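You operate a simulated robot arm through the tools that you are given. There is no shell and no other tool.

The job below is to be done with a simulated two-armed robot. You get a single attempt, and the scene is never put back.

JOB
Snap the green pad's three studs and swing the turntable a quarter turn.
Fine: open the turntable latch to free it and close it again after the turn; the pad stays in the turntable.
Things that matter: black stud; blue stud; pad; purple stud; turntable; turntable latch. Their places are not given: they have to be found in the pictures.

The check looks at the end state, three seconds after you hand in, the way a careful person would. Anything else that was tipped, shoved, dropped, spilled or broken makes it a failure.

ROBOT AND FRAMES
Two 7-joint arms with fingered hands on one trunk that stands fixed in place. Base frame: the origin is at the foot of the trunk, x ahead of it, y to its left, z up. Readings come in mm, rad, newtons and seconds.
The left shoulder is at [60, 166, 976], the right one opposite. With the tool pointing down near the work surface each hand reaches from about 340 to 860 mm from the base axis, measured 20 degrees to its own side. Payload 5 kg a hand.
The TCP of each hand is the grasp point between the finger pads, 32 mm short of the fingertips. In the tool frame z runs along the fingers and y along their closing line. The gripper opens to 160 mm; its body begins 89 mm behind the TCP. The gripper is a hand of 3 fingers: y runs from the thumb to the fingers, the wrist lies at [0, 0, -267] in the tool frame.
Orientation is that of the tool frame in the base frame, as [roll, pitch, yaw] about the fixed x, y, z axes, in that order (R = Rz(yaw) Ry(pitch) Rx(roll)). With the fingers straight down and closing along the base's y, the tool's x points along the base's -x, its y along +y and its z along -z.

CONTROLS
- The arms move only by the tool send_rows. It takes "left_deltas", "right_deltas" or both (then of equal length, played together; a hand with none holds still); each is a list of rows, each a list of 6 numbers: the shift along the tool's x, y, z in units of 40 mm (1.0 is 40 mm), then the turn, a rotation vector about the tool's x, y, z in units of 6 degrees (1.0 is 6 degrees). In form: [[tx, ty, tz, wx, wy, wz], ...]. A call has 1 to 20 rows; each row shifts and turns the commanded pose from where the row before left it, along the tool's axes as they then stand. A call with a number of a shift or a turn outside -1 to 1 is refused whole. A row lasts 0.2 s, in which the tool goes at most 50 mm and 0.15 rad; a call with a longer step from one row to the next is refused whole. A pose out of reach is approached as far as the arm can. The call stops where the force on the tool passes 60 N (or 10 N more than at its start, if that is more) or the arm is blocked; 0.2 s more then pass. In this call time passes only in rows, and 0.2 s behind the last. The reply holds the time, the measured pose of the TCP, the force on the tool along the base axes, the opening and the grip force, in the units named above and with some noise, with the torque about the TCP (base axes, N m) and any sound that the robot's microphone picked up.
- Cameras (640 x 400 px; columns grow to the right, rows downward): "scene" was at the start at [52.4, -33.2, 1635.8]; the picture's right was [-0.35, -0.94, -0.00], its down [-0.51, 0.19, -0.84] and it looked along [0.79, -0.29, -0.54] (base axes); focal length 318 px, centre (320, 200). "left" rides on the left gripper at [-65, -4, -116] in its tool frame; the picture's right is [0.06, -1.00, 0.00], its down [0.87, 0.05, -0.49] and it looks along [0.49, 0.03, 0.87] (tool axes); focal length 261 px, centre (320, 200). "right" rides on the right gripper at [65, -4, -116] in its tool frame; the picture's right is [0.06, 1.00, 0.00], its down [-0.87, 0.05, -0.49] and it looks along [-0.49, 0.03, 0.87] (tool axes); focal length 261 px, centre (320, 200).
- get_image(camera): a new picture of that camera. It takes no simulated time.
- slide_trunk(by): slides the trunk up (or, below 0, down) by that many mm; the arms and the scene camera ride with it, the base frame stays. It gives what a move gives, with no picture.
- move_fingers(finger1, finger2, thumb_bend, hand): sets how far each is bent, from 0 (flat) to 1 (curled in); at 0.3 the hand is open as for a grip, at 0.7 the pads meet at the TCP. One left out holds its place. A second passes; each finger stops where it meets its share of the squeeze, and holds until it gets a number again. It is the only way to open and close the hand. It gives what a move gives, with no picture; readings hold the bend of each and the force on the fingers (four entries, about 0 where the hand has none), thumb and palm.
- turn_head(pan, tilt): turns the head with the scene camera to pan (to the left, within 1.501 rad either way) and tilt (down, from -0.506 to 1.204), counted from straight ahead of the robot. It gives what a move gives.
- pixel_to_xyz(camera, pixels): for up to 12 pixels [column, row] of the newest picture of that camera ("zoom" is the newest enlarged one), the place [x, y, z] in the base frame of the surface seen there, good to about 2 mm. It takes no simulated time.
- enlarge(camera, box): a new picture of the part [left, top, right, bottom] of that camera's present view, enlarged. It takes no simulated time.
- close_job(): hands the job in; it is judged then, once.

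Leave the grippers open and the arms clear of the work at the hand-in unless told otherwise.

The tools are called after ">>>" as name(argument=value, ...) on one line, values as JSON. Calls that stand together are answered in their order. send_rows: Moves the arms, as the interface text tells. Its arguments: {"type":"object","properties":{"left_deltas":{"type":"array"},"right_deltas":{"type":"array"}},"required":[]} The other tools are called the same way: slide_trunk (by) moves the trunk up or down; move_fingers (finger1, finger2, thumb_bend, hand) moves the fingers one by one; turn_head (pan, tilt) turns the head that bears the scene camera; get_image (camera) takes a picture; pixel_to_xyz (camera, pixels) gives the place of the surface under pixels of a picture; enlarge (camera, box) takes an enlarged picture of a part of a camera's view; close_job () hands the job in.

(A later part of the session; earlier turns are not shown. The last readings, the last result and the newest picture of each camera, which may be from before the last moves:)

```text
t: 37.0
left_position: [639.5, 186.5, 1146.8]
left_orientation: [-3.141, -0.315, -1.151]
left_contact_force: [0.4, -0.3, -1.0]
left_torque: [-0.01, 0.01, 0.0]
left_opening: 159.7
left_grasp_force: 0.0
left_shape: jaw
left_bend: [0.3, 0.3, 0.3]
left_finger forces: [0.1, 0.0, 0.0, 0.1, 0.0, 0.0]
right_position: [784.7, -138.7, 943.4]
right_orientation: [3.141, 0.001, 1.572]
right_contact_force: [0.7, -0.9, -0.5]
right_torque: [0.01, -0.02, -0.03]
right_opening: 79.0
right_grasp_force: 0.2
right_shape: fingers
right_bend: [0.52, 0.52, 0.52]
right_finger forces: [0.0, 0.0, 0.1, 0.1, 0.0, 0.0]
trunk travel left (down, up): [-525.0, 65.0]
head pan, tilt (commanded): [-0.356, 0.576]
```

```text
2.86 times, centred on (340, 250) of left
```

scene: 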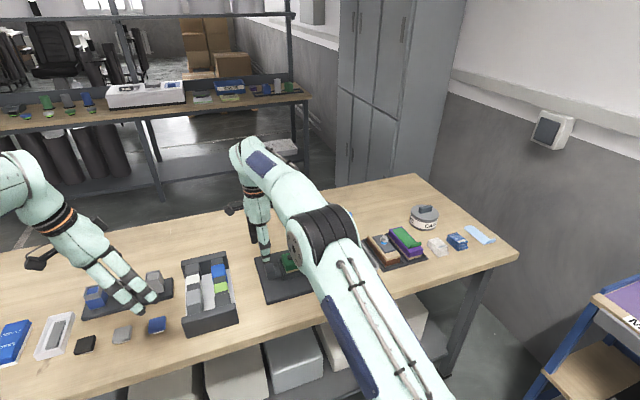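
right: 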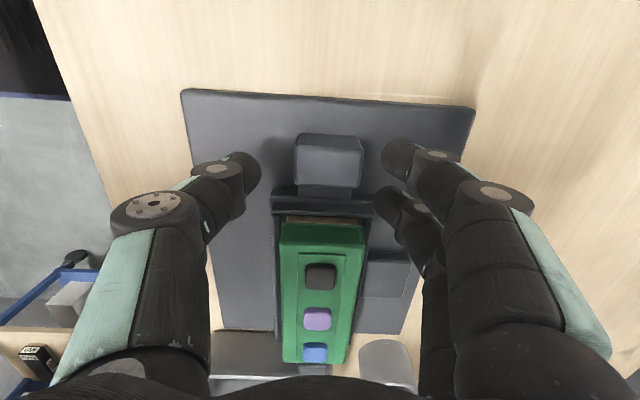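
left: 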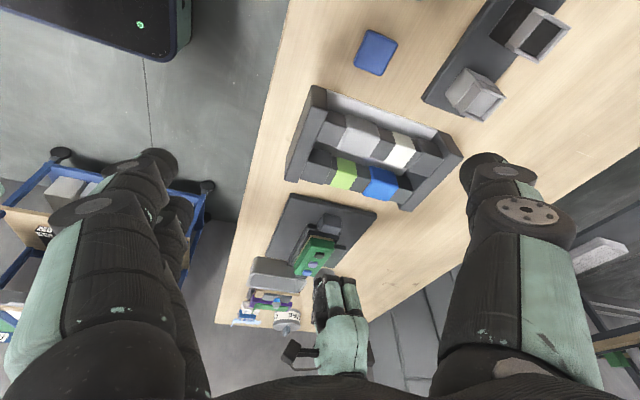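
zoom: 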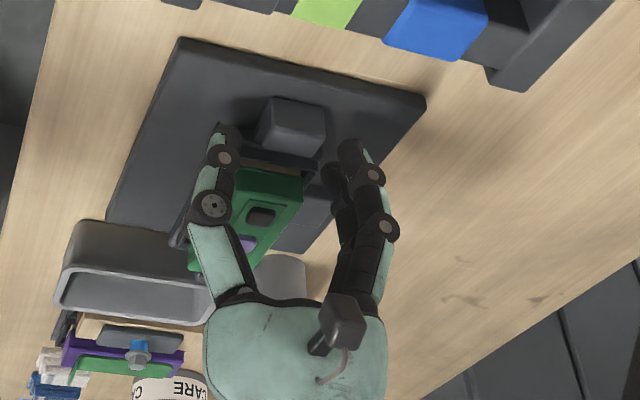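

I measure the thumb and finger tip heights here before lowering around the block.

>>> enlarge(camera="right", box=[210, 110, 450, 240])

>>> pixel_to_xyz(camera="zoom", pixels=[[100, 115], [125, 130], [132, 160], [120, 190], [470, 85], [462, 115], [470, 150], [448, 215], [450, 245], [230, 70], [320, 80], [400, 75]])

>>> enlarge(camera="left", box=[300, 200, 380, 270])

>>> pixel_to_xyz(camera="zoom", pixels=[[130, 85], [120, 70], [140, 70], [390, 115], [370, 120], [400, 130], [345, 165], [320, 60]])

```text
2.67 times, centred on (330, 175) of right
```

zoom: 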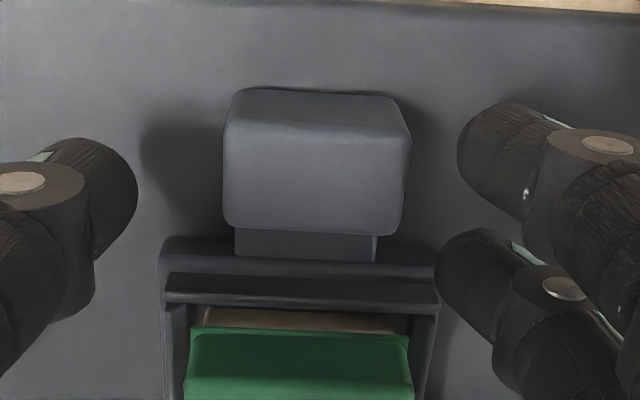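

```text
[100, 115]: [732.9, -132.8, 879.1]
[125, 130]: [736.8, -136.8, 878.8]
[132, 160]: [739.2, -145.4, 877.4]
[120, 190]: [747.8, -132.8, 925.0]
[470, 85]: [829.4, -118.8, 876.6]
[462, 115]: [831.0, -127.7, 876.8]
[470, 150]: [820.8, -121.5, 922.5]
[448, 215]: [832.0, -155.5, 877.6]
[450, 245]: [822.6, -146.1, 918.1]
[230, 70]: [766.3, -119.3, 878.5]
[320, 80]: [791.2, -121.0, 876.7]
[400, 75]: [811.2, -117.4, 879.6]
```

```text
5.71 times, centred on (340, 235) of left
```

zoom: 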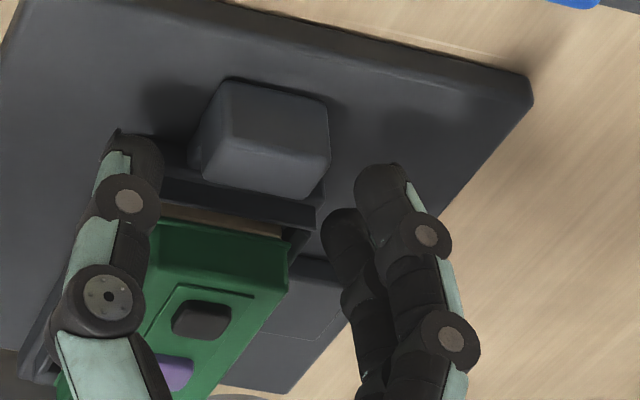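

```text
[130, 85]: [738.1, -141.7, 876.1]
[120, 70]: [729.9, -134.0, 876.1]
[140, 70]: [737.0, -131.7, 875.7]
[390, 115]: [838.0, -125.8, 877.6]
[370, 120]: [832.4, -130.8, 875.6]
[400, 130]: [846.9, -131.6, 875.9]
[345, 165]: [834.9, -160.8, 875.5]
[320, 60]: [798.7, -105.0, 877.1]
```

The left zoom shows thumb tip at (135,145) and finger tips at (385,175), (345,215); I read those.

>>> pixel_to_xyz(camera="zoom", pixels=[[117, 133], [135, 140], [150, 145], [158, 165], [370, 172], [385, 168], [398, 172], [360, 190], [335, 215], [350, 210], [325, 235], [215, 100]])

```text
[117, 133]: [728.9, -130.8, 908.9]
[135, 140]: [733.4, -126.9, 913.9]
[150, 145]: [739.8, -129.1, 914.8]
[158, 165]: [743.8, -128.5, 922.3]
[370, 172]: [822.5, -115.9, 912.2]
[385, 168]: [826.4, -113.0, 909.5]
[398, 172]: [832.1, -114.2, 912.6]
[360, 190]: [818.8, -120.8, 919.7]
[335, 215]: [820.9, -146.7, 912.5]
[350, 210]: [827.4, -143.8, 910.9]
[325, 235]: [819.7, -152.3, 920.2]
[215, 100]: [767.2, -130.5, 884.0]
```

Tips are ≈35 mm below the TCP (z≈909 now). Lowering 28 mm puts them at z≈881, 4 mm above the plate, straddling the block; I also shift 3 mm to +x to centre.

>>> send_rows(right_deltas=[[0, 0.075, 0.35, 0, 0, 0], [0, 0, 0.35, 0, 0, 0]])

>>> enlarge(camera="right", box=[200, 100, 440, 260])

>>> enlarge(camera="left", box=[290, 180, 390, 270])

```text
t: 37.6
left_position: [639.8, 186.3, 1147.6]
left_orientation: [3.14, -0.316, -1.153]
left_contact_force: [-0.5, -0.5, -0.1]
left_torque: [-0.01, 0.01, 0.0]
left_opening: 159.8
left_grasp_force: 0.1
left_shape: jaw
left_bend: [0.3, 0.3, 0.3]
left_finger forces: [0.0, 0.0, 0.0, 0.0, 0.0, 0.0]
right_position: [789.4, -140.5, 917.6]
right_orientation: [3.141, 0.001, 1.571]
right_contact_force: [0.1, -0.1, 0.8]
right_torque: [-0.02, 0.01, 0.0]
right_opening: 78.5
right_grasp_force: 0.0
right_shape: fingers
right_bend: [0.52, 0.52, 0.52]
right_finger forces: [0.0, 0.0, 0.1, 0.0, 0.0, 0.0]
trunk travel left (down, up): [-525.0, 65.0]
head pan, tilt (commanded): [-0.356, 0.576]
```

```text
2.50 times, centred on (320, 180) of right
```

zoom: 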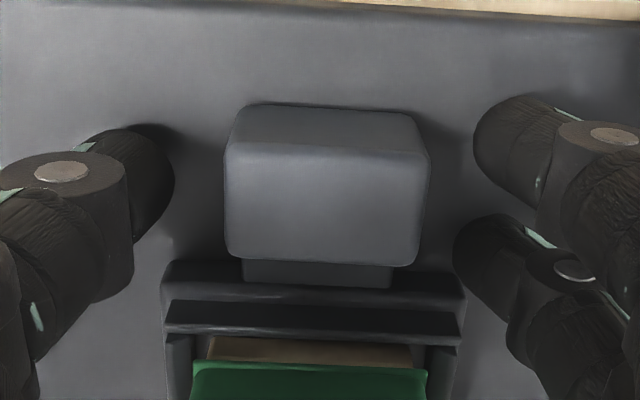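

```text
4.44 times, centred on (340, 225) of left
```

zoom: 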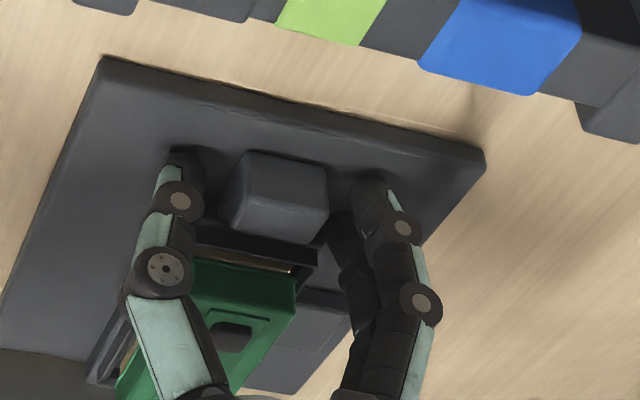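

The hand straddles the block without touching. I close thumb and fingers onto the block (command 0.7; they stop on contact).

>>> move_fingers(hand="right", finger1=0.7, finger2=0.7, thumb_bend=0.7)

>>> enlarge(camera="right", box=[200, 100, 440, 260])

>>> enlarge(camera="left", box=[290, 180, 390, 270])

```text
t: 38.6
left_position: [639.4, 187.0, 1146.3]
left_orientation: [-3.141, -0.313, -1.152]
left_contact_force: [-0.3, -0.6, 0.6]
left_torque: [-0.02, 0.03, -0.02]
left_opening: 159.8
left_grasp_force: 0.1
left_shape: jaw
left_bend: [0.3, 0.3, 0.3]
left_finger forces: [0.1, 0.1, 0.0, 0.0, 0.1, 0.0]
right_position: [789.4, -140.4, 916.5]
right_orientation: [-3.141, -0.002, 1.572]
right_contact_force: [2.0, -0.1, -6.1]
right_torque: [-0.03, -0.11, -0.13]
right_opening: 47.7
right_grasp_force: 17.3
right_shape: fingers
right_bend: [0.6, 0.62, 0.64]
right_finger forces: [10.0, 8.5, 0.1, 0.0, 16.8, 0.0]
trunk travel left (down, up): [-525.0, 65.0]
head pan, tilt (commanded): [-0.356, 0.576]
```

```text
2.50 times, centred on (320, 180) of right
```

zoom: 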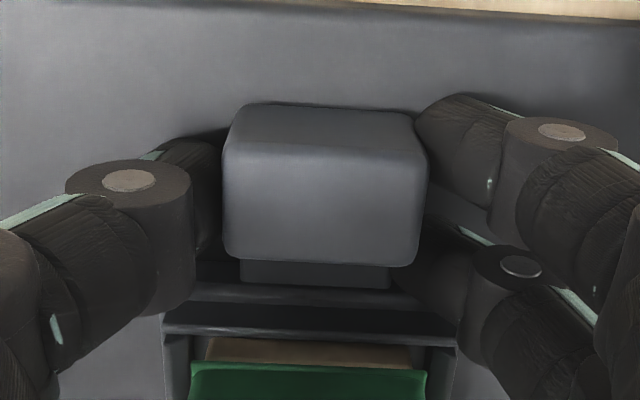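

```text
4.44 times, centred on (340, 225) of left
```

zoom: 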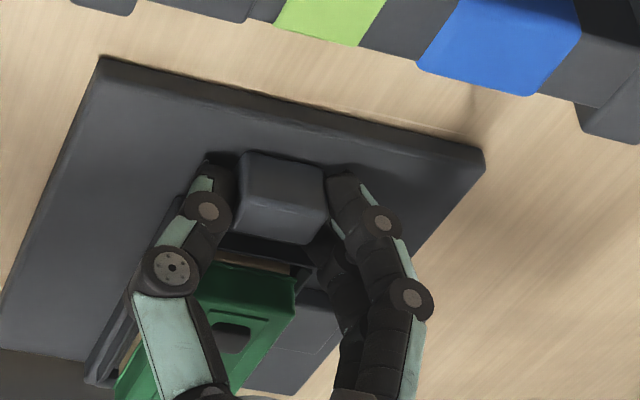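

Grip is 17 N with all three digits on the block. I drag it toward +y in small steps (12 mm).

>>> send_rows(right_deltas=[[0.075, 0, 0, 0, 0, 0], [0.075, 0, 0, 0, 0, 0], [0.075, 0, 0, 0, 0, 0], [0.075, 0, 0, 0, 0, 0]])

>>> enlarge(camera="right", box=[200, 100, 440, 260])

>>> enlarge(camera="left", box=[290, 180, 390, 270])

```text
t: 39.6
left_position: [639.5, 188.2, 1146.9]
left_orientation: [-3.142, -0.313, -1.153]
left_contact_force: [-0.4, -0.5, -0.2]
left_torque: [-0.02, 0.03, 0.0]
left_opening: 160.0
left_grasp_force: 0.2
left_shape: jaw
left_bend: [0.3, 0.3, 0.3]
left_finger forces: [0.0, 0.0, 0.0, 0.0, 0.0, 0.0]
right_position: [790.2, -126.8, 916.8]
right_orientation: [-3.141, -0.002, 1.571]
right_contact_force: [3.7, -0.2, -7.6]
right_torque: [0.02, -0.12, -0.12]
right_opening: 47.9
right_grasp_force: 17.1
right_shape: fingers
right_bend: [0.6, 0.62, 0.64]
right_finger forces: [10.0, 8.5, 0.0, 0.1, 16.0, 0.0]
trunk travel left (down, up): [-525.0, 65.0]
head pan, tilt (commanded): [-0.356, 0.576]
```

```text
2.50 times, centred on (320, 180) of right
```

zoom: 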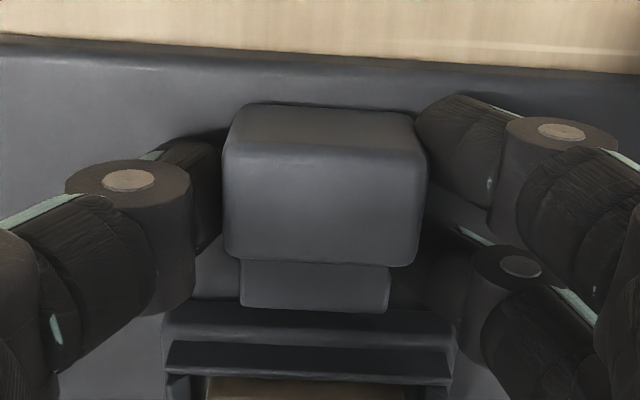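

```text
4.44 times, centred on (340, 225) of left
```

zoom: 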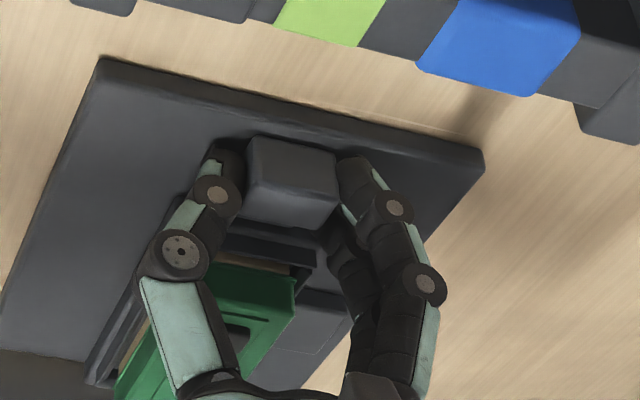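

The block follows the hand; the tongue is just clear of the tray end. I keep dragging another 9 mm in 3 mm steps, watching for an end stop.

>>> send_rows(right_deltas=[[0.075, 0, 0, 0, 0, 0], [0.075, 0, 0, 0, 0, 0], [0.075, 0, 0, 0, 0, 0]])

>>> enlarge(camera="right", box=[200, 100, 440, 260])

>>> pixel_to_xyz(camera="zoom", pixels=[[250, 120], [320, 200], [320, 260], [320, 275], [310, 300], [310, 315], [310, 330], [200, 320], [440, 330]])

```text
t: 40.4
left_position: [639.7, 185.6, 1146.8]
left_orientation: [-3.142, -0.313, -1.154]
left_contact_force: [-0.4, 0.2, 0.2]
left_torque: [-0.02, 0.02, 0.0]
left_opening: 159.9
left_grasp_force: 0.1
left_shape: jaw
left_bend: [0.3, 0.3, 0.3]
left_finger forces: [0.1, 0.0, 0.1, 0.0, 0.1, 0.1]
right_position: [789.2, -121.8, 916.6]
right_orientation: [-3.14, 0.003, 1.569]
right_contact_force: [5.2, -7.2, -3.9]
right_torque: [-0.18, -0.17, -0.14]
right_opening: 47.8
right_grasp_force: 18.8
right_shape: fingers
right_bend: [0.6, 0.62, 0.64]
right_finger forces: [10.7, 10.8, 0.0, 0.1, 16.4, 0.1]
trunk travel left (down, up): [-525.0, 65.0]
head pan, tilt (commanded): [-0.356, 0.576]
```

```text
2.50 times, centred on (320, 180) of right
```

zoom: 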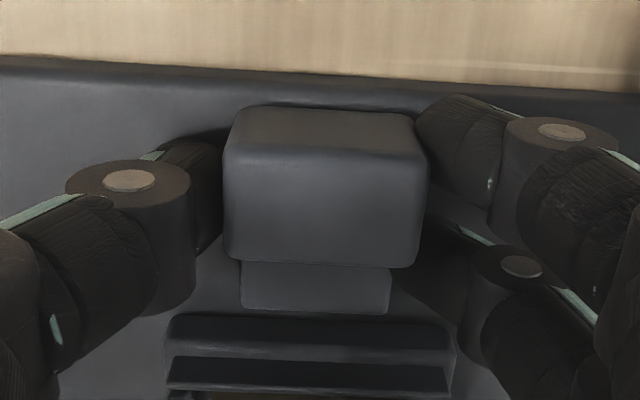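

```text
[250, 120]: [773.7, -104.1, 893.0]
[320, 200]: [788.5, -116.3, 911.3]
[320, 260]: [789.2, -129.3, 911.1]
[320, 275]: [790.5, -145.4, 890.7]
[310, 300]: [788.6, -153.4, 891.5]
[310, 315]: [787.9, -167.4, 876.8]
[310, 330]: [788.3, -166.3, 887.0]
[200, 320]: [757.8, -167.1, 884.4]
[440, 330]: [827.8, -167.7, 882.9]
```

The bolt hit its end stop (y-force −7 N); tongue end is at y≈−154, tray end at −168: open. I release the grip and see whether the bolt stays.

>>> move_fingers(hand="right", finger1=0.52, finger2=0.52, thumb_bend=0.52)

>>> enlarge(camera="right", box=[200, 100, 440, 260])

>>> pixel_to_xyz(camera="zoom", pixels=[[320, 260], [320, 275], [310, 300], [310, 325], [250, 120], [320, 150], [235, 200], [420, 200]])

```text
t: 41.4
left_position: [639.9, 187.1, 1147.2]
left_orientation: [-3.14, -0.314, -1.153]
left_contact_force: [0.3, -0.2, -0.7]
left_torque: [0.01, 0.02, -0.01]
left_opening: 159.8
left_grasp_force: 0.0
left_shape: jaw
left_bend: [0.3, 0.3, 0.3]
left_finger forces: [0.0, 0.0, 0.0, 0.1, 0.0, 0.0]
right_position: [789.0, -118.2, 918.1]
right_orientation: [-3.141, 0.001, 1.571]
right_contact_force: [1.6, -0.3, 0.0]
right_torque: [-0.02, 0.01, -0.01]
right_opening: 78.5
right_grasp_force: 0.1
right_shape: fingers
right_bend: [0.52, 0.52, 0.52]
right_finger forces: [0.0, 0.0, 0.1, 0.1, 0.0, 0.0]
trunk travel left (down, up): [-525.0, 65.0]
head pan, tilt (commanded): [-0.356, 0.576]
```

```text
2.50 times, centred on (320, 180) of right
```

zoom: 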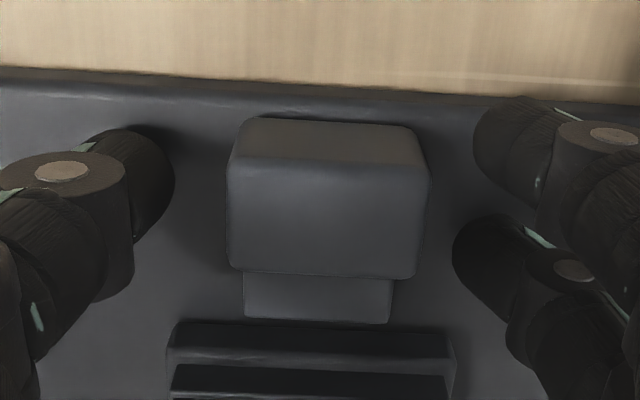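

```text
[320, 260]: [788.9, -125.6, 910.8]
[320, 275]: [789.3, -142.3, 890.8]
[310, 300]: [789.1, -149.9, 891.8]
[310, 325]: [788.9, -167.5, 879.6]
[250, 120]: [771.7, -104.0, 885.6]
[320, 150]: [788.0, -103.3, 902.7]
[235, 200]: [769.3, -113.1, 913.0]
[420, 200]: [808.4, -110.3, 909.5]
```

The bolt stays open (block now at y −129…−103). I raise the hand straight up off the block, then survey the handle post and the KEY tool near it before swinging the turntable.

>>> send_rows(right_deltas=[[0, 0, -0.7, 0, 0, 0], [0, 0, -0.7, 0, 0, 0], [0, 0, -0.6, 0, 0, 0]])

>>> get_image(camera="right")

>>> enlarge(camera="right", box=[230, 110, 430, 250])

>>> get_image(camera="scene")

```text
t: 42.2
left_position: [639.5, 187.8, 1147.4]
left_orientation: [3.142, -0.315, -1.153]
left_contact_force: [-0.2, -0.7, -0.2]
left_torque: [0.01, -0.05, 0.01]
left_opening: 159.8
left_grasp_force: 0.2
left_shape: jaw
left_bend: [0.3, 0.3, 0.3]
left_finger forces: [0.1, 0.1, 0.0, 0.1, 0.0, 0.0]
right_position: [789.9, -118.9, 997.2]
right_orientation: [3.14, -0.002, 1.572]
right_contact_force: [-0.2, -0.5, 0.4]
right_torque: [0.01, -0.03, 0.03]
right_opening: 78.5
right_grasp_force: 0.1
right_shape: fingers
right_bend: [0.52, 0.52, 0.52]
right_finger forces: [0.0, 0.0, 0.0, 0.0, 0.1, 0.0]
trunk travel left (down, up): [-525.0, 65.0]
head pan, tilt (commanded): [-0.356, 0.576]
```

```text
taken
```

right: 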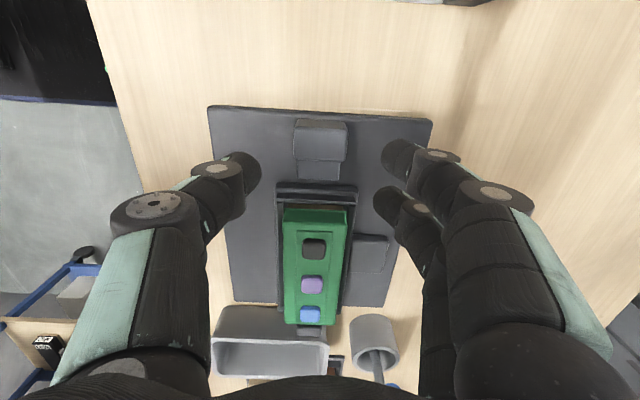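

```text
2.86 times, centred on (330, 180) of right
```

zoom: 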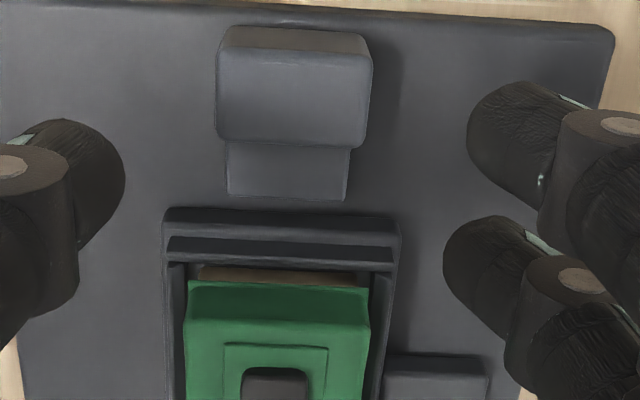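

```text
taken
```

scene: 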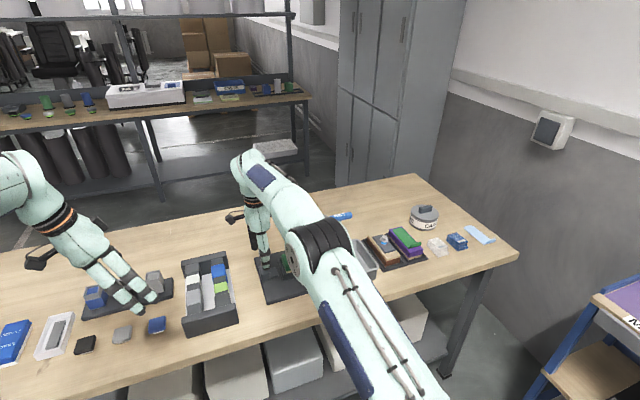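

I read KEY/cup/handle positions from the right and left pictures.

>>> pixel_to_xyz(camera="right", pixels=[[352, 330], [395, 330], [375, 318], [377, 365], [392, 387], [310, 331], [318, 333], [355, 260], [380, 255], [215, 112], [425, 125], [315, 150]])

>>> enlarge(camera="left", box=[240, 200, 400, 320])

```text
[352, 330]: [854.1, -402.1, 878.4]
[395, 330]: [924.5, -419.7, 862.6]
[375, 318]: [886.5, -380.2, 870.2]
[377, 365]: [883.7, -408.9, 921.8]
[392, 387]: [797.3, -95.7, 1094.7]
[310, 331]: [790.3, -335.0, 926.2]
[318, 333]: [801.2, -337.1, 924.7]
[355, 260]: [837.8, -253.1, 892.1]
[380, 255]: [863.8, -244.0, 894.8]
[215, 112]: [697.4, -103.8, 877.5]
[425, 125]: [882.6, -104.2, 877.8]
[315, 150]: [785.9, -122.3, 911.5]
```

```text
3.33 times, centred on (320, 260) of left
```

zoom: 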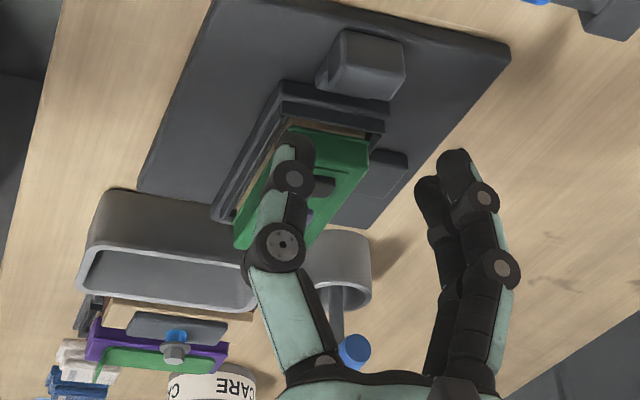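

>>> enlarge(camera="scene", box=[315, 195, 375, 255])

>>> pixel_to_xyz(camera="zoom", pixels=[[160, 230], [200, 225], [250, 220], [300, 215], [350, 205], [400, 200], [180, 240], [220, 215]])

```text
6.67 times, centred on (345, 225) of scene
```

zoom: 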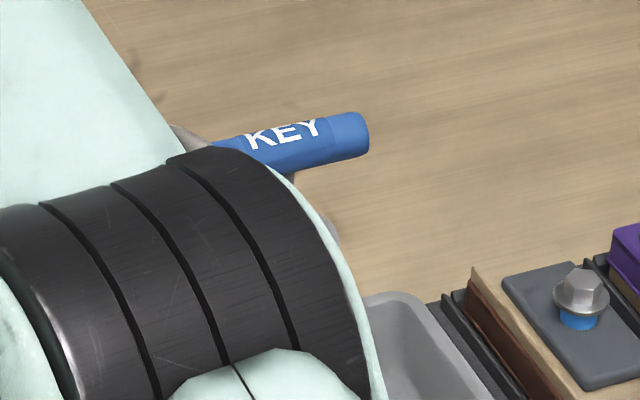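

```text
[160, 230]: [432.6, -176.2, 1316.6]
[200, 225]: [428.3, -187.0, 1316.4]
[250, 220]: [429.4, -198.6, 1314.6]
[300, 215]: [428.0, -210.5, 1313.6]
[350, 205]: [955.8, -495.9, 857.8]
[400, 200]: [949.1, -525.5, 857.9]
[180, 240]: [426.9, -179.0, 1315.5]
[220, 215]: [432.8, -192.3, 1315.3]
```

>>> pixel_to_xyz(camera="zoom", pixels=[[230, 148], [245, 140], [290, 140], [330, 125], [360, 130], [365, 145], [345, 115], [270, 160]])

```text
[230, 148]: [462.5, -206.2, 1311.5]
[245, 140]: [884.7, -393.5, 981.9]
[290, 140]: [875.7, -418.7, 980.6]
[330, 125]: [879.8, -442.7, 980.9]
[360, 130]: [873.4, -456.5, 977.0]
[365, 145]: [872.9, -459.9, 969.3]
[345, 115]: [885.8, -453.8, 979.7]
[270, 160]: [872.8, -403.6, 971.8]
```

The KEY bar's near end reaches y≈−358 at x 870–890, z 962–982 — too close to swing via the handle post. Instead I'll straddle the tray's near (+y) half from above — thumb on the −x side, fingers on the +x side, pad between — and rotate the hand about the pivot (787, −251). First open to 0.49 and move above (787, −203), still high.

>>> move_fingers(hand="right", finger1=0.49, finger2=0.49, thumb_bend=0.49)

>>> send_rows(right_deltas=[[-0.7, -0.02, 0, 0, 0, 0], [-0.7, -0.02, 0, 0, 0, 0], [-0.7, -0.02, 0, 0, 0, 0]])

>>> get_image(camera="right")

>>> enlarge(camera="left", box=[260, 190, 400, 300])

```text
t: 43.2
left_position: [639.4, 186.5, 1147.3]
left_orientation: [-3.141, -0.313, -1.152]
left_contact_force: [-0.3, -0.2, -0.1]
left_torque: [-0.02, 0.01, -0.02]
left_opening: 159.7
left_grasp_force: 0.0
left_shape: jaw
left_bend: [0.3, 0.3, 0.3]
left_finger forces: [0.1, 0.0, 0.0, 0.1, 0.1, 0.0]
right_position: [790.3, -117.9, 996.0]
right_orientation: [3.141, 0.001, 1.572]
right_contact_force: [0.4, 0.5, -0.4]
right_torque: [-0.02, 0.0, -0.03]
right_opening: 90.4
right_grasp_force: 0.1
right_shape: fingers
right_bend: [0.49, 0.49, 0.49]
right_finger forces: [0.1, 0.0, 0.1, 0.0, 0.0, 0.0]
trunk travel left (down, up): [-525.0, 65.0]
head pan, tilt (commanded): [-0.356, 0.576]
```

```text
t: 44.0
left_position: [639.9, 185.9, 1146.3]
left_orientation: [-3.141, -0.315, -1.151]
left_contact_force: [0.3, -0.9, 0.6]
left_torque: [0.01, -0.02, 0.02]
left_opening: 159.5
left_grasp_force: 0.1
left_shape: jaw
left_bend: [0.3, 0.3, 0.3]
left_finger forces: [0.0, 0.0, 0.0, 0.1, 0.0, 0.1]
right_position: [788.3, -203.0, 999.8]
right_orientation: [-3.141, -0.001, 1.571]
right_contact_force: [0.1, -0.8, -0.9]
right_torque: [0.04, 0.0, -0.02]
right_opening: 90.7
right_grasp_force: 0.2
right_shape: fingers
right_bend: [0.49, 0.49, 0.49]
right_finger forces: [0.1, 0.1, 0.0, 0.0, 0.0, 0.0]
trunk travel left (down, up): [-525.0, 65.0]
head pan, tilt (commanded): [-0.356, 0.576]
```

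```text
taken
```

right: 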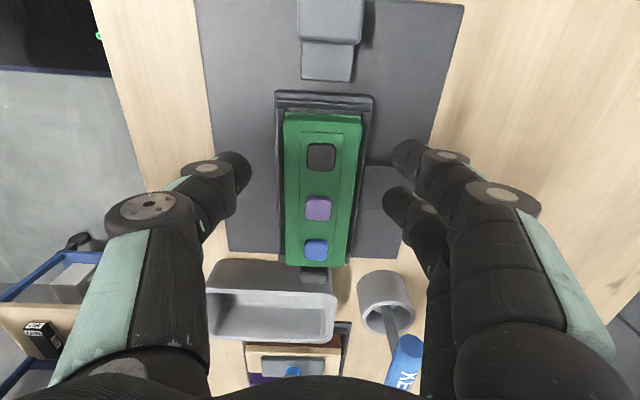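

```text
3.64 times, centred on (330, 245) of left
```

zoom: 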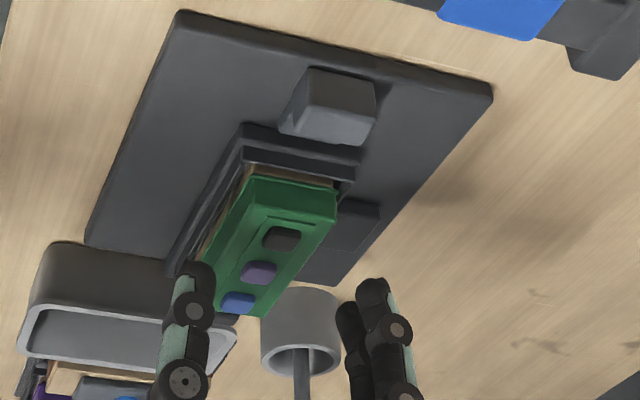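

Aligned over the tray with the pad centred between thumb and fingers. I lower 50 mm and check clearances.

>>> send_rows(right_deltas=[[0, -0.02, 0.65, 0, 0, 0], [0, 0, 0.6, 0, 0, 0]])

>>> get_image(camera="right")

>>> enlarge(camera="right", box=[200, 60, 440, 220])

>>> enlarge(camera="left", box=[270, 190, 390, 290])

```text
t: 44.6
left_position: [639.8, 187.6, 1146.1]
left_orientation: [3.141, -0.315, -1.151]
left_contact_force: [0.1, 0.1, -0.2]
left_torque: [0.03, -0.05, 0.01]
left_opening: 159.6
left_grasp_force: 0.1
left_shape: jaw
left_bend: [0.3, 0.3, 0.3]
left_finger forces: [0.0, 0.0, 0.0, 0.0, 0.0, 0.1]
right_position: [787.9, -202.3, 947.1]
right_orientation: [3.141, -0.001, 1.569]
right_contact_force: [-0.2, -0.6, 0.5]
right_torque: [-0.01, 0.03, 0.01]
right_opening: 90.7
right_grasp_force: 0.1
right_shape: fingers
right_bend: [0.49, 0.49, 0.49]
right_finger forces: [0.0, 0.0, 0.0, 0.0, 0.0, 0.0]
trunk travel left (down, up): [-525.0, 65.0]
head pan, tilt (commanded): [-0.356, 0.576]
```

```text
taken
```

right: 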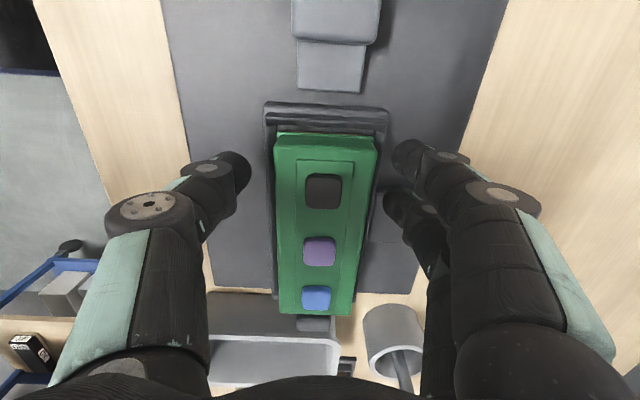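

```text
2.50 times, centred on (320, 140) of right
```

zoom: 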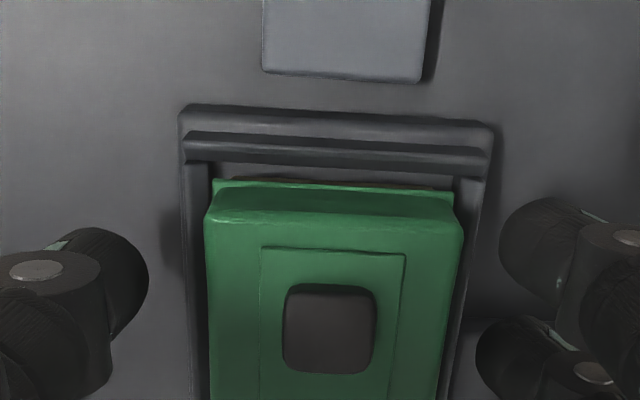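

```text
4.00 times, centred on (330, 240) of left
```

zoom: 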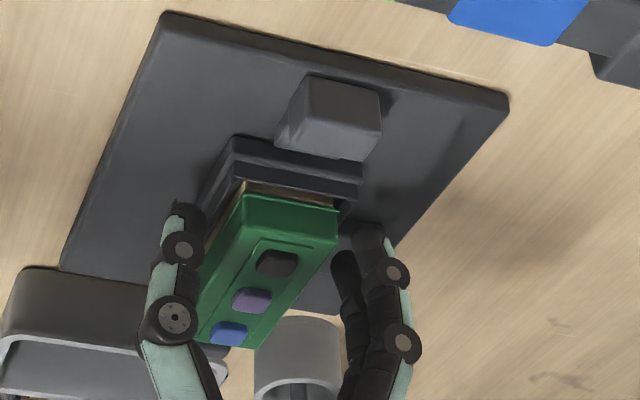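

I read tip positions, lug edge and tongue end to verify clearances before the last 29 mm.

>>> pixel_to_xyz(camera="zoom", pixels=[[175, 203], [190, 208], [200, 215], [360, 225], [372, 226], [382, 230], [340, 252], [350, 252], [335, 265], [290, 160], [270, 150], [330, 160]])

>>> enlarge(camera="right", box=[200, 60, 440, 220])

>>> pixel_to_xyz(camera="zoom", pixels=[[340, 72], [340, 78], [340, 85], [270, 66], [415, 75], [340, 112], [340, 125], [340, 140], [340, 155], [185, 130], [490, 145], [470, 250]])

```text
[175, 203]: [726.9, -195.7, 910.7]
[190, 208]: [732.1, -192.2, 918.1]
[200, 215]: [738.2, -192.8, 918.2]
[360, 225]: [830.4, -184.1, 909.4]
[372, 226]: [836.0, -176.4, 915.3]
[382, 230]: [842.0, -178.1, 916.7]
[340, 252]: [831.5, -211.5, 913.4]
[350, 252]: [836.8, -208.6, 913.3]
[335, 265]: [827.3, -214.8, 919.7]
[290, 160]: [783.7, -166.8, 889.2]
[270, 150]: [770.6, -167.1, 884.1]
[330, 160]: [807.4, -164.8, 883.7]
```

```text
2.50 times, centred on (320, 140) of right
```

zoom: 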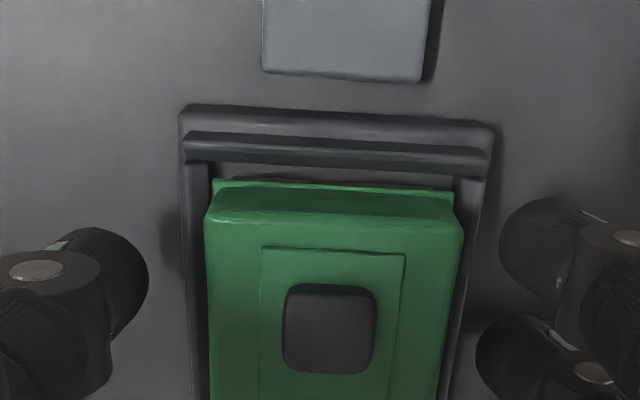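

```text
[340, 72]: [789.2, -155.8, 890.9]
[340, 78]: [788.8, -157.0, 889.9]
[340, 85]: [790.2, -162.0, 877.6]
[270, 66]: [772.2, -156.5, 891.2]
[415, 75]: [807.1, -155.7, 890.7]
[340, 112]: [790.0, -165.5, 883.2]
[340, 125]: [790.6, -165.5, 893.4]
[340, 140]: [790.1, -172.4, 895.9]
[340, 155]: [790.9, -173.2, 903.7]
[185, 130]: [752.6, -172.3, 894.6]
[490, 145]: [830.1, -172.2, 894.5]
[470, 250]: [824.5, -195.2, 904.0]
```

Tongue end is at y≈−157, tray corners will just clear. The tips are only ~1–3 mm outside the tray edges, so I open a little more (0.465) before lowering 28 mm.

>>> move_fingers(hand="right", finger1=0.465, finger2=0.465, thumb_bend=0.465)

>>> send_rows(right_deltas=[[0, 0, 0.35, 0, 0, 0], [0, 0, 0.35, 0, 0, 0]])

>>> enlarge(camera="right", box=[180, 60, 460, 240])

>>> enlarge(camera="left", box=[270, 190, 390, 290])

```text
t: 45.6
left_position: [639.0, 186.6, 1147.0]
left_orientation: [-3.141, -0.314, -1.151]
left_contact_force: [-1.4, 1.2, -0.1]
left_torque: [-0.04, 0.01, 0.02]
left_opening: 159.6
left_grasp_force: 0.0
left_shape: jaw
left_bend: [0.3, 0.3, 0.3]
left_finger forces: [0.0, 0.0, 0.1, 0.0, 0.0, 0.0]
right_position: [786.0, -201.3, 946.9]
right_orientation: [3.141, 0.0, 1.571]
right_contact_force: [0.1, 0.4, -0.1]
right_torque: [0.0, -0.04, 0.0]
right_opening: 103.1
right_grasp_force: 0.2
right_shape: fingers
right_bend: [0.46, 0.46, 0.46]
right_finger forces: [0.0, 0.0, 0.0, 0.1, 0.1, 0.0]
trunk travel left (down, up): [-525.0, 65.0]
head pan, tilt (commanded): [-0.356, 0.576]
```

```text
t: 46.2
left_position: [639.2, 187.2, 1146.6]
left_orientation: [-3.141, -0.313, -1.151]
left_contact_force: [0.3, -0.6, 0.1]
left_torque: [-0.03, -0.01, -0.02]
left_opening: 160.0
left_grasp_force: 0.1
left_shape: jaw
left_bend: [0.3, 0.3, 0.3]
left_finger forces: [0.0, 0.0, 0.0, 0.1, 0.0, 0.1]
right_position: [786.6, -201.4, 919.4]
right_orientation: [3.141, -0.001, 1.571]
right_contact_force: [0.6, 1.4, 1.1]
right_torque: [0.01, -0.04, 0.07]
right_opening: 102.9
right_grasp_force: 0.6
right_shape: fingers
right_bend: [0.46, 0.46, 0.46]
right_finger forces: [0.0, 0.8, 0.0, 0.1, 0.0, 0.1]
trunk travel left (down, up): [-525.0, 65.0]
head pan, tilt (commanded): [-0.356, 0.576]
```

```text
2.22 times, centred on (320, 150) of right
```

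zoom: 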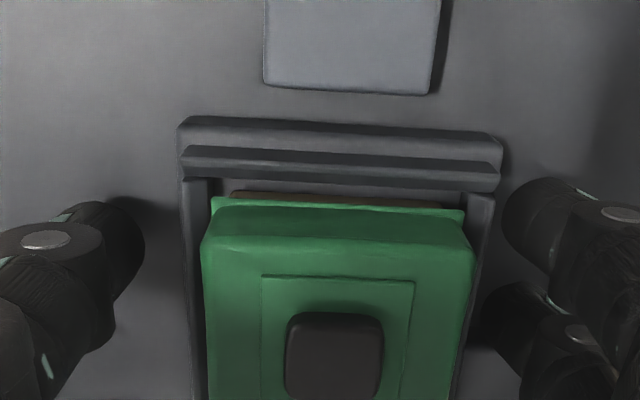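

```text
4.00 times, centred on (330, 240) of left
```

zoom: 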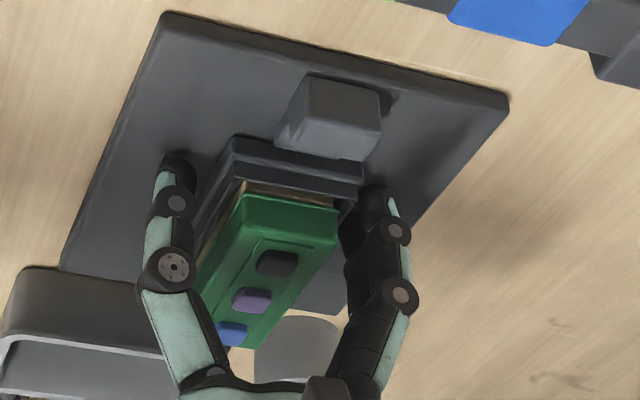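

One finger lightly touches the lug's edge (0.8 N). I shift 2 mm to +y, then close gently so thumb and fingers hold both long sides of the tray.

>>> send_rows(right_deltas=[[0.06, 0, 0, 0, 0, 0]])

>>> move_fingers(hand="right", finger1=0.55, finger2=0.55, thumb_bend=0.55)

>>> enlarge(camera="right", box=[180, 60, 460, 240])

>>> enlarge(camera="left", box=[270, 190, 390, 290])

```text
t: 46.6
left_position: [640.1, 187.5, 1148.2]
left_orientation: [3.141, -0.313, -1.152]
left_contact_force: [-0.5, 0.2, 0.2]
left_torque: [-0.01, 0.01, 0.02]
left_opening: 160.0
left_grasp_force: 0.0
left_shape: jaw
left_bend: [0.3, 0.3, 0.3]
left_finger forces: [0.0, 0.0, 0.1, 0.0, 0.0, 0.1]
right_position: [786.4, -199.8, 918.9]
right_orientation: [-3.141, -0.001, 1.57]
right_contact_force: [0.0, -0.1, 0.0]
right_torque: [-0.02, -0.01, 0.01]
right_opening: 103.2
right_grasp_force: 0.1
right_shape: fingers
right_bend: [0.46, 0.46, 0.46]
right_finger forces: [0.1, 0.0, 0.1, 0.1, 0.0, 0.0]
trunk travel left (down, up): [-525.0, 65.0]
head pan, tilt (commanded): [-0.356, 0.576]
```

```text
t: 47.6
left_position: [640.0, 187.7, 1145.9]
left_orientation: [3.141, -0.313, -1.152]
left_contact_force: [1.0, -0.6, -0.1]
left_torque: [0.01, 0.01, 0.02]
left_opening: 160.2
left_grasp_force: 0.0
left_shape: jaw
left_bend: [0.3, 0.3, 0.3]
left_finger forces: [0.1, 0.0, 0.0, 0.0, 0.0, 0.1]
right_position: [786.8, -198.5, 918.9]
right_orientation: [-3.141, 0.001, 1.571]
right_contact_force: [7.1, -0.1, -0.1]
right_torque: [-0.02, -0.1, 0.14]
right_opening: 85.6
right_grasp_force: 8.6
right_shape: fingers
right_bend: [0.5, 0.5, 0.53]
right_finger forces: [6.1, 6.4, 0.0, 0.0, 5.9, 0.1]
trunk travel left (down, up): [-525.0, 65.0]
head pan, tilt (commanded): [-0.356, 0.576]
```

```text
2.22 times, centred on (320, 150) of right
```

zoom: 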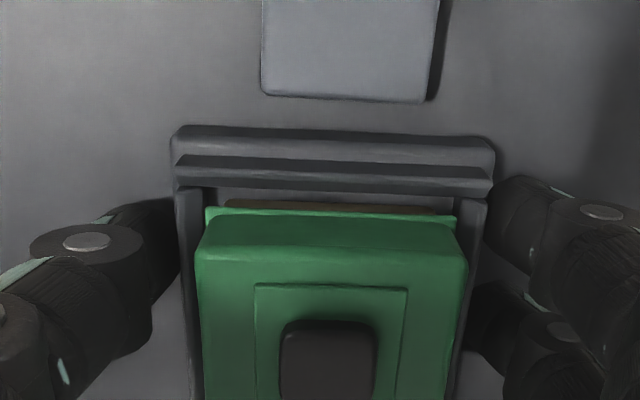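

```text
4.00 times, centred on (330, 240) of left
```

zoom: 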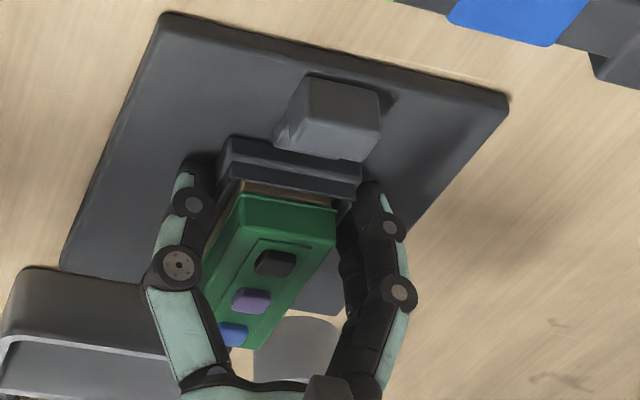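

The tray is held lightly (6 N each) and has already shifted a touch, so it's free. I now rotate counter-clockwise about the pivot: 4 rows of 6°.

>>> send_rows(right_deltas=[[-0.0071, -0.136, 0, 0, 0, -1], [-0.0071, -0.136, 0, 0, 0, -1], [-0.0071, -0.136, 0, 0, 0, -1], [-0.0071, -0.136, 0, 0, 0, -1]])

>>> get_image(camera="right")

>>> enlarge(camera="left", box=[270, 190, 390, 290])

```text
t: 48.6
left_position: [638.7, 187.4, 1147.1]
left_orientation: [3.141, -0.315, -1.152]
left_contact_force: [-0.1, 0.5, -0.2]
left_torque: [0.0, 0.0, 0.02]
left_opening: 160.0
left_grasp_force: 0.0
left_shape: jaw
left_bend: [0.3, 0.3, 0.3]
left_finger forces: [0.1, 0.0, 0.1, 0.1, 0.0, 0.1]
right_position: [763.4, -203.8, 919.8]
right_orientation: [-3.141, 0.002, 1.991]
right_contact_force: [7.3, -1.5, 1.5]
right_torque: [-0.04, -0.19, 0.26]
right_opening: 85.2
right_grasp_force: 9.0
right_shape: fingers
right_bend: [0.5, 0.49, 0.53]
right_finger forces: [5.2, 6.8, 0.1, 0.0, 6.2, 0.1]
trunk travel left (down, up): [-525.0, 65.0]
head pan, tilt (commanded): [-0.356, 0.576]
```

```text
taken
```

right: 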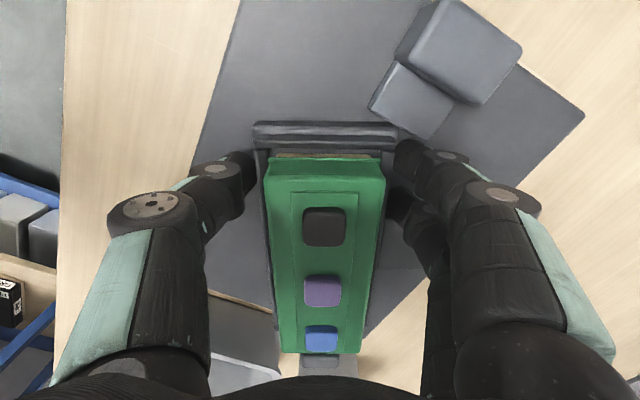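

```text
4.00 times, centred on (330, 240) of left
```

zoom: 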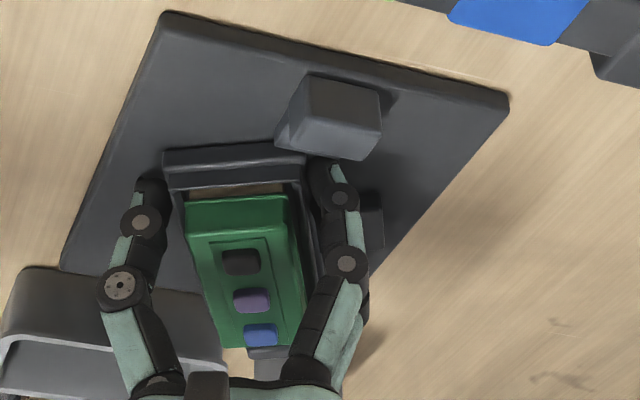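

The tray turns with the hand (24°) and the lug moves with it. I zoom on the finger–tongue clearance before continuing.

>>> enlarge(camera="right", box=[340, 60, 500, 200])

>>> pixel_to_xyz(camera="zoom", pixels=[[230, 340], [260, 320], [290, 330], [120, 170], [330, 270], [220, 220], [160, 205], [280, 255], [200, 280], [330, 180]])

```text
2.86 times, centred on (420, 130) of right
```

zoom: 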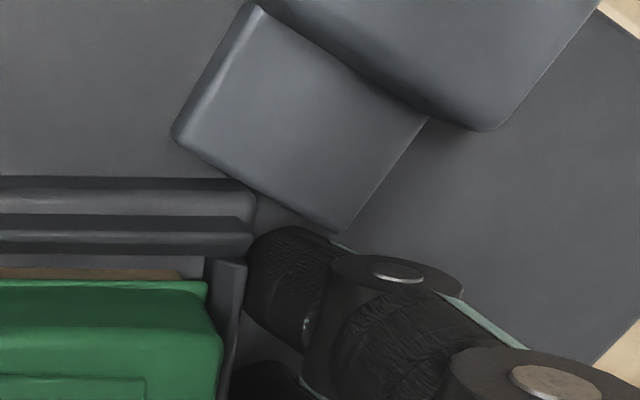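

```text
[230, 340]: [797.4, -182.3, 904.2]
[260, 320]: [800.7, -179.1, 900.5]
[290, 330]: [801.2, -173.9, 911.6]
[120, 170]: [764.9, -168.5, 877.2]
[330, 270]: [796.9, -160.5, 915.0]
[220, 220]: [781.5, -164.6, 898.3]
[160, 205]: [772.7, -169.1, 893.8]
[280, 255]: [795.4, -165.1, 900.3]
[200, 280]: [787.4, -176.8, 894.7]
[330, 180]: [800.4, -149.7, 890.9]
```

Tray corner has just passed the tongue; the outer finger will pass with ~2 mm. I nudge the hand 2 mm inward along the tray while continuing 4 more rows (to 48°).

>>> send_rows(right_deltas=[[-0.06, -0.136, 0, 0, 0, -1], [-0.0071, -0.132, 0, 0, 0, -1], [-0.0071, -0.132, 0, 0, 0, -1], [-0.0071, -0.132, 0, 0, 0, -1]])

>>> get_image(camera="right")

>>> enlarge(camera="left", box=[270, 190, 390, 290])

```text
t: 49.6
left_position: [639.0, 187.3, 1146.0]
left_orientation: [-3.141, -0.315, -1.151]
left_contact_force: [0.3, -0.7, -0.4]
left_torque: [-0.01, 0.01, 0.0]
left_opening: 160.0
left_grasp_force: 0.0
left_shape: jaw
left_bend: [0.3, 0.3, 0.3]
left_finger forces: [0.0, 0.1, 0.0, 0.0, 0.1, 0.1]
right_position: [748.2, -218.9, 919.4]
right_orientation: [3.141, 0.001, 2.411]
right_contact_force: [3.1, 2.1, 2.0]
right_torque: [0.07, -0.09, 0.16]
right_opening: 85.5
right_grasp_force: 8.3
right_shape: fingers
right_bend: [0.5, 0.5, 0.53]
right_finger forces: [5.1, 5.9, 0.0, 0.0, 6.8, 0.1]
trunk travel left (down, up): [-525.0, 65.0]
head pan, tilt (commanded): [-0.356, 0.576]
```

```text
taken
```

right: 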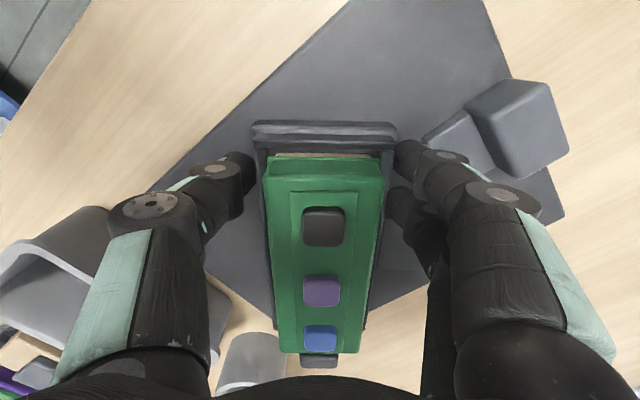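

```text
4.00 times, centred on (330, 240) of left
```

zoom: 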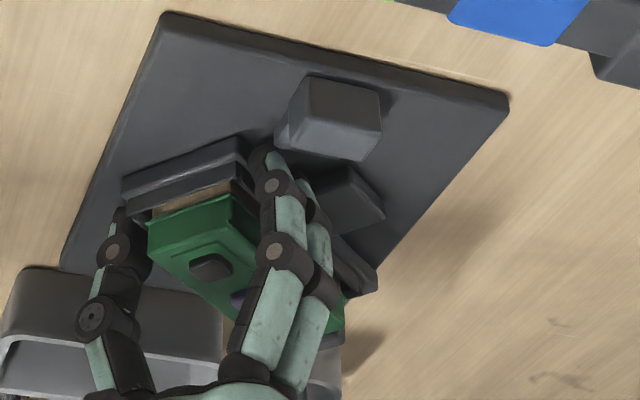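

48° reached with low forces (≈6 N). Continue 6 more rows to 84°.

>>> send_rows(right_deltas=[[-0.0068, -0.13, 0, 0, 0, -1], [-0.0068, -0.13, 0, 0, 0, -1], [-0.0068, -0.13, 0, 0, 0, -1], [-0.0068, -0.13, 0, 0, 0, -1], [-0.0068, -0.13, 0, 0, 0, -1], [-0.0068, -0.13, 0, 0, 0, -1]])

>>> get_image(camera="right")

>>> enlarge(camera="left", box=[270, 190, 390, 290])

```text
t: 51.0
left_position: [639.9, 186.0, 1146.2]
left_orientation: [3.14, -0.313, -1.153]
left_contact_force: [-0.8, -0.3, 0.9]
left_torque: [0.01, -0.01, 0.02]
left_opening: 160.0
left_grasp_force: 0.1
left_shape: jaw
left_bend: [0.3, 0.3, 0.3]
left_finger forces: [0.0, 0.0, 0.1, 0.0, 0.0, 0.0]
right_position: [737.0, -246.5, 920.3]
right_orientation: [3.141, -0.001, 3.039]
right_contact_force: [12.5, -0.4, -5.2]
right_torque: [-0.13, -0.35, 0.12]
right_opening: 85.3
right_grasp_force: 8.1
right_shape: fingers
right_bend: [0.5, 0.5, 0.53]
right_finger forces: [3.9, 4.8, 0.0, 0.0, 8.2, 0.1]
trunk travel left (down, up): [-525.0, 65.0]
head pan, tilt (commanded): [-0.356, 0.576]
```

```text
taken
```

right: 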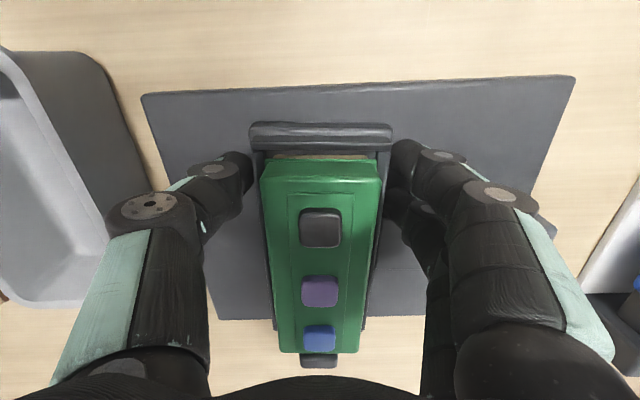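

```text
4.00 times, centred on (330, 240) of left
```

zoom: 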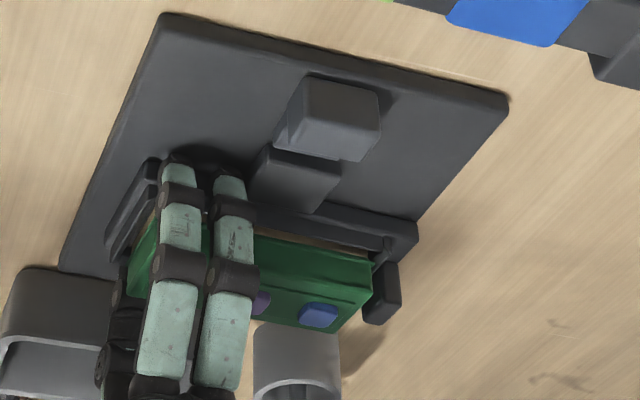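

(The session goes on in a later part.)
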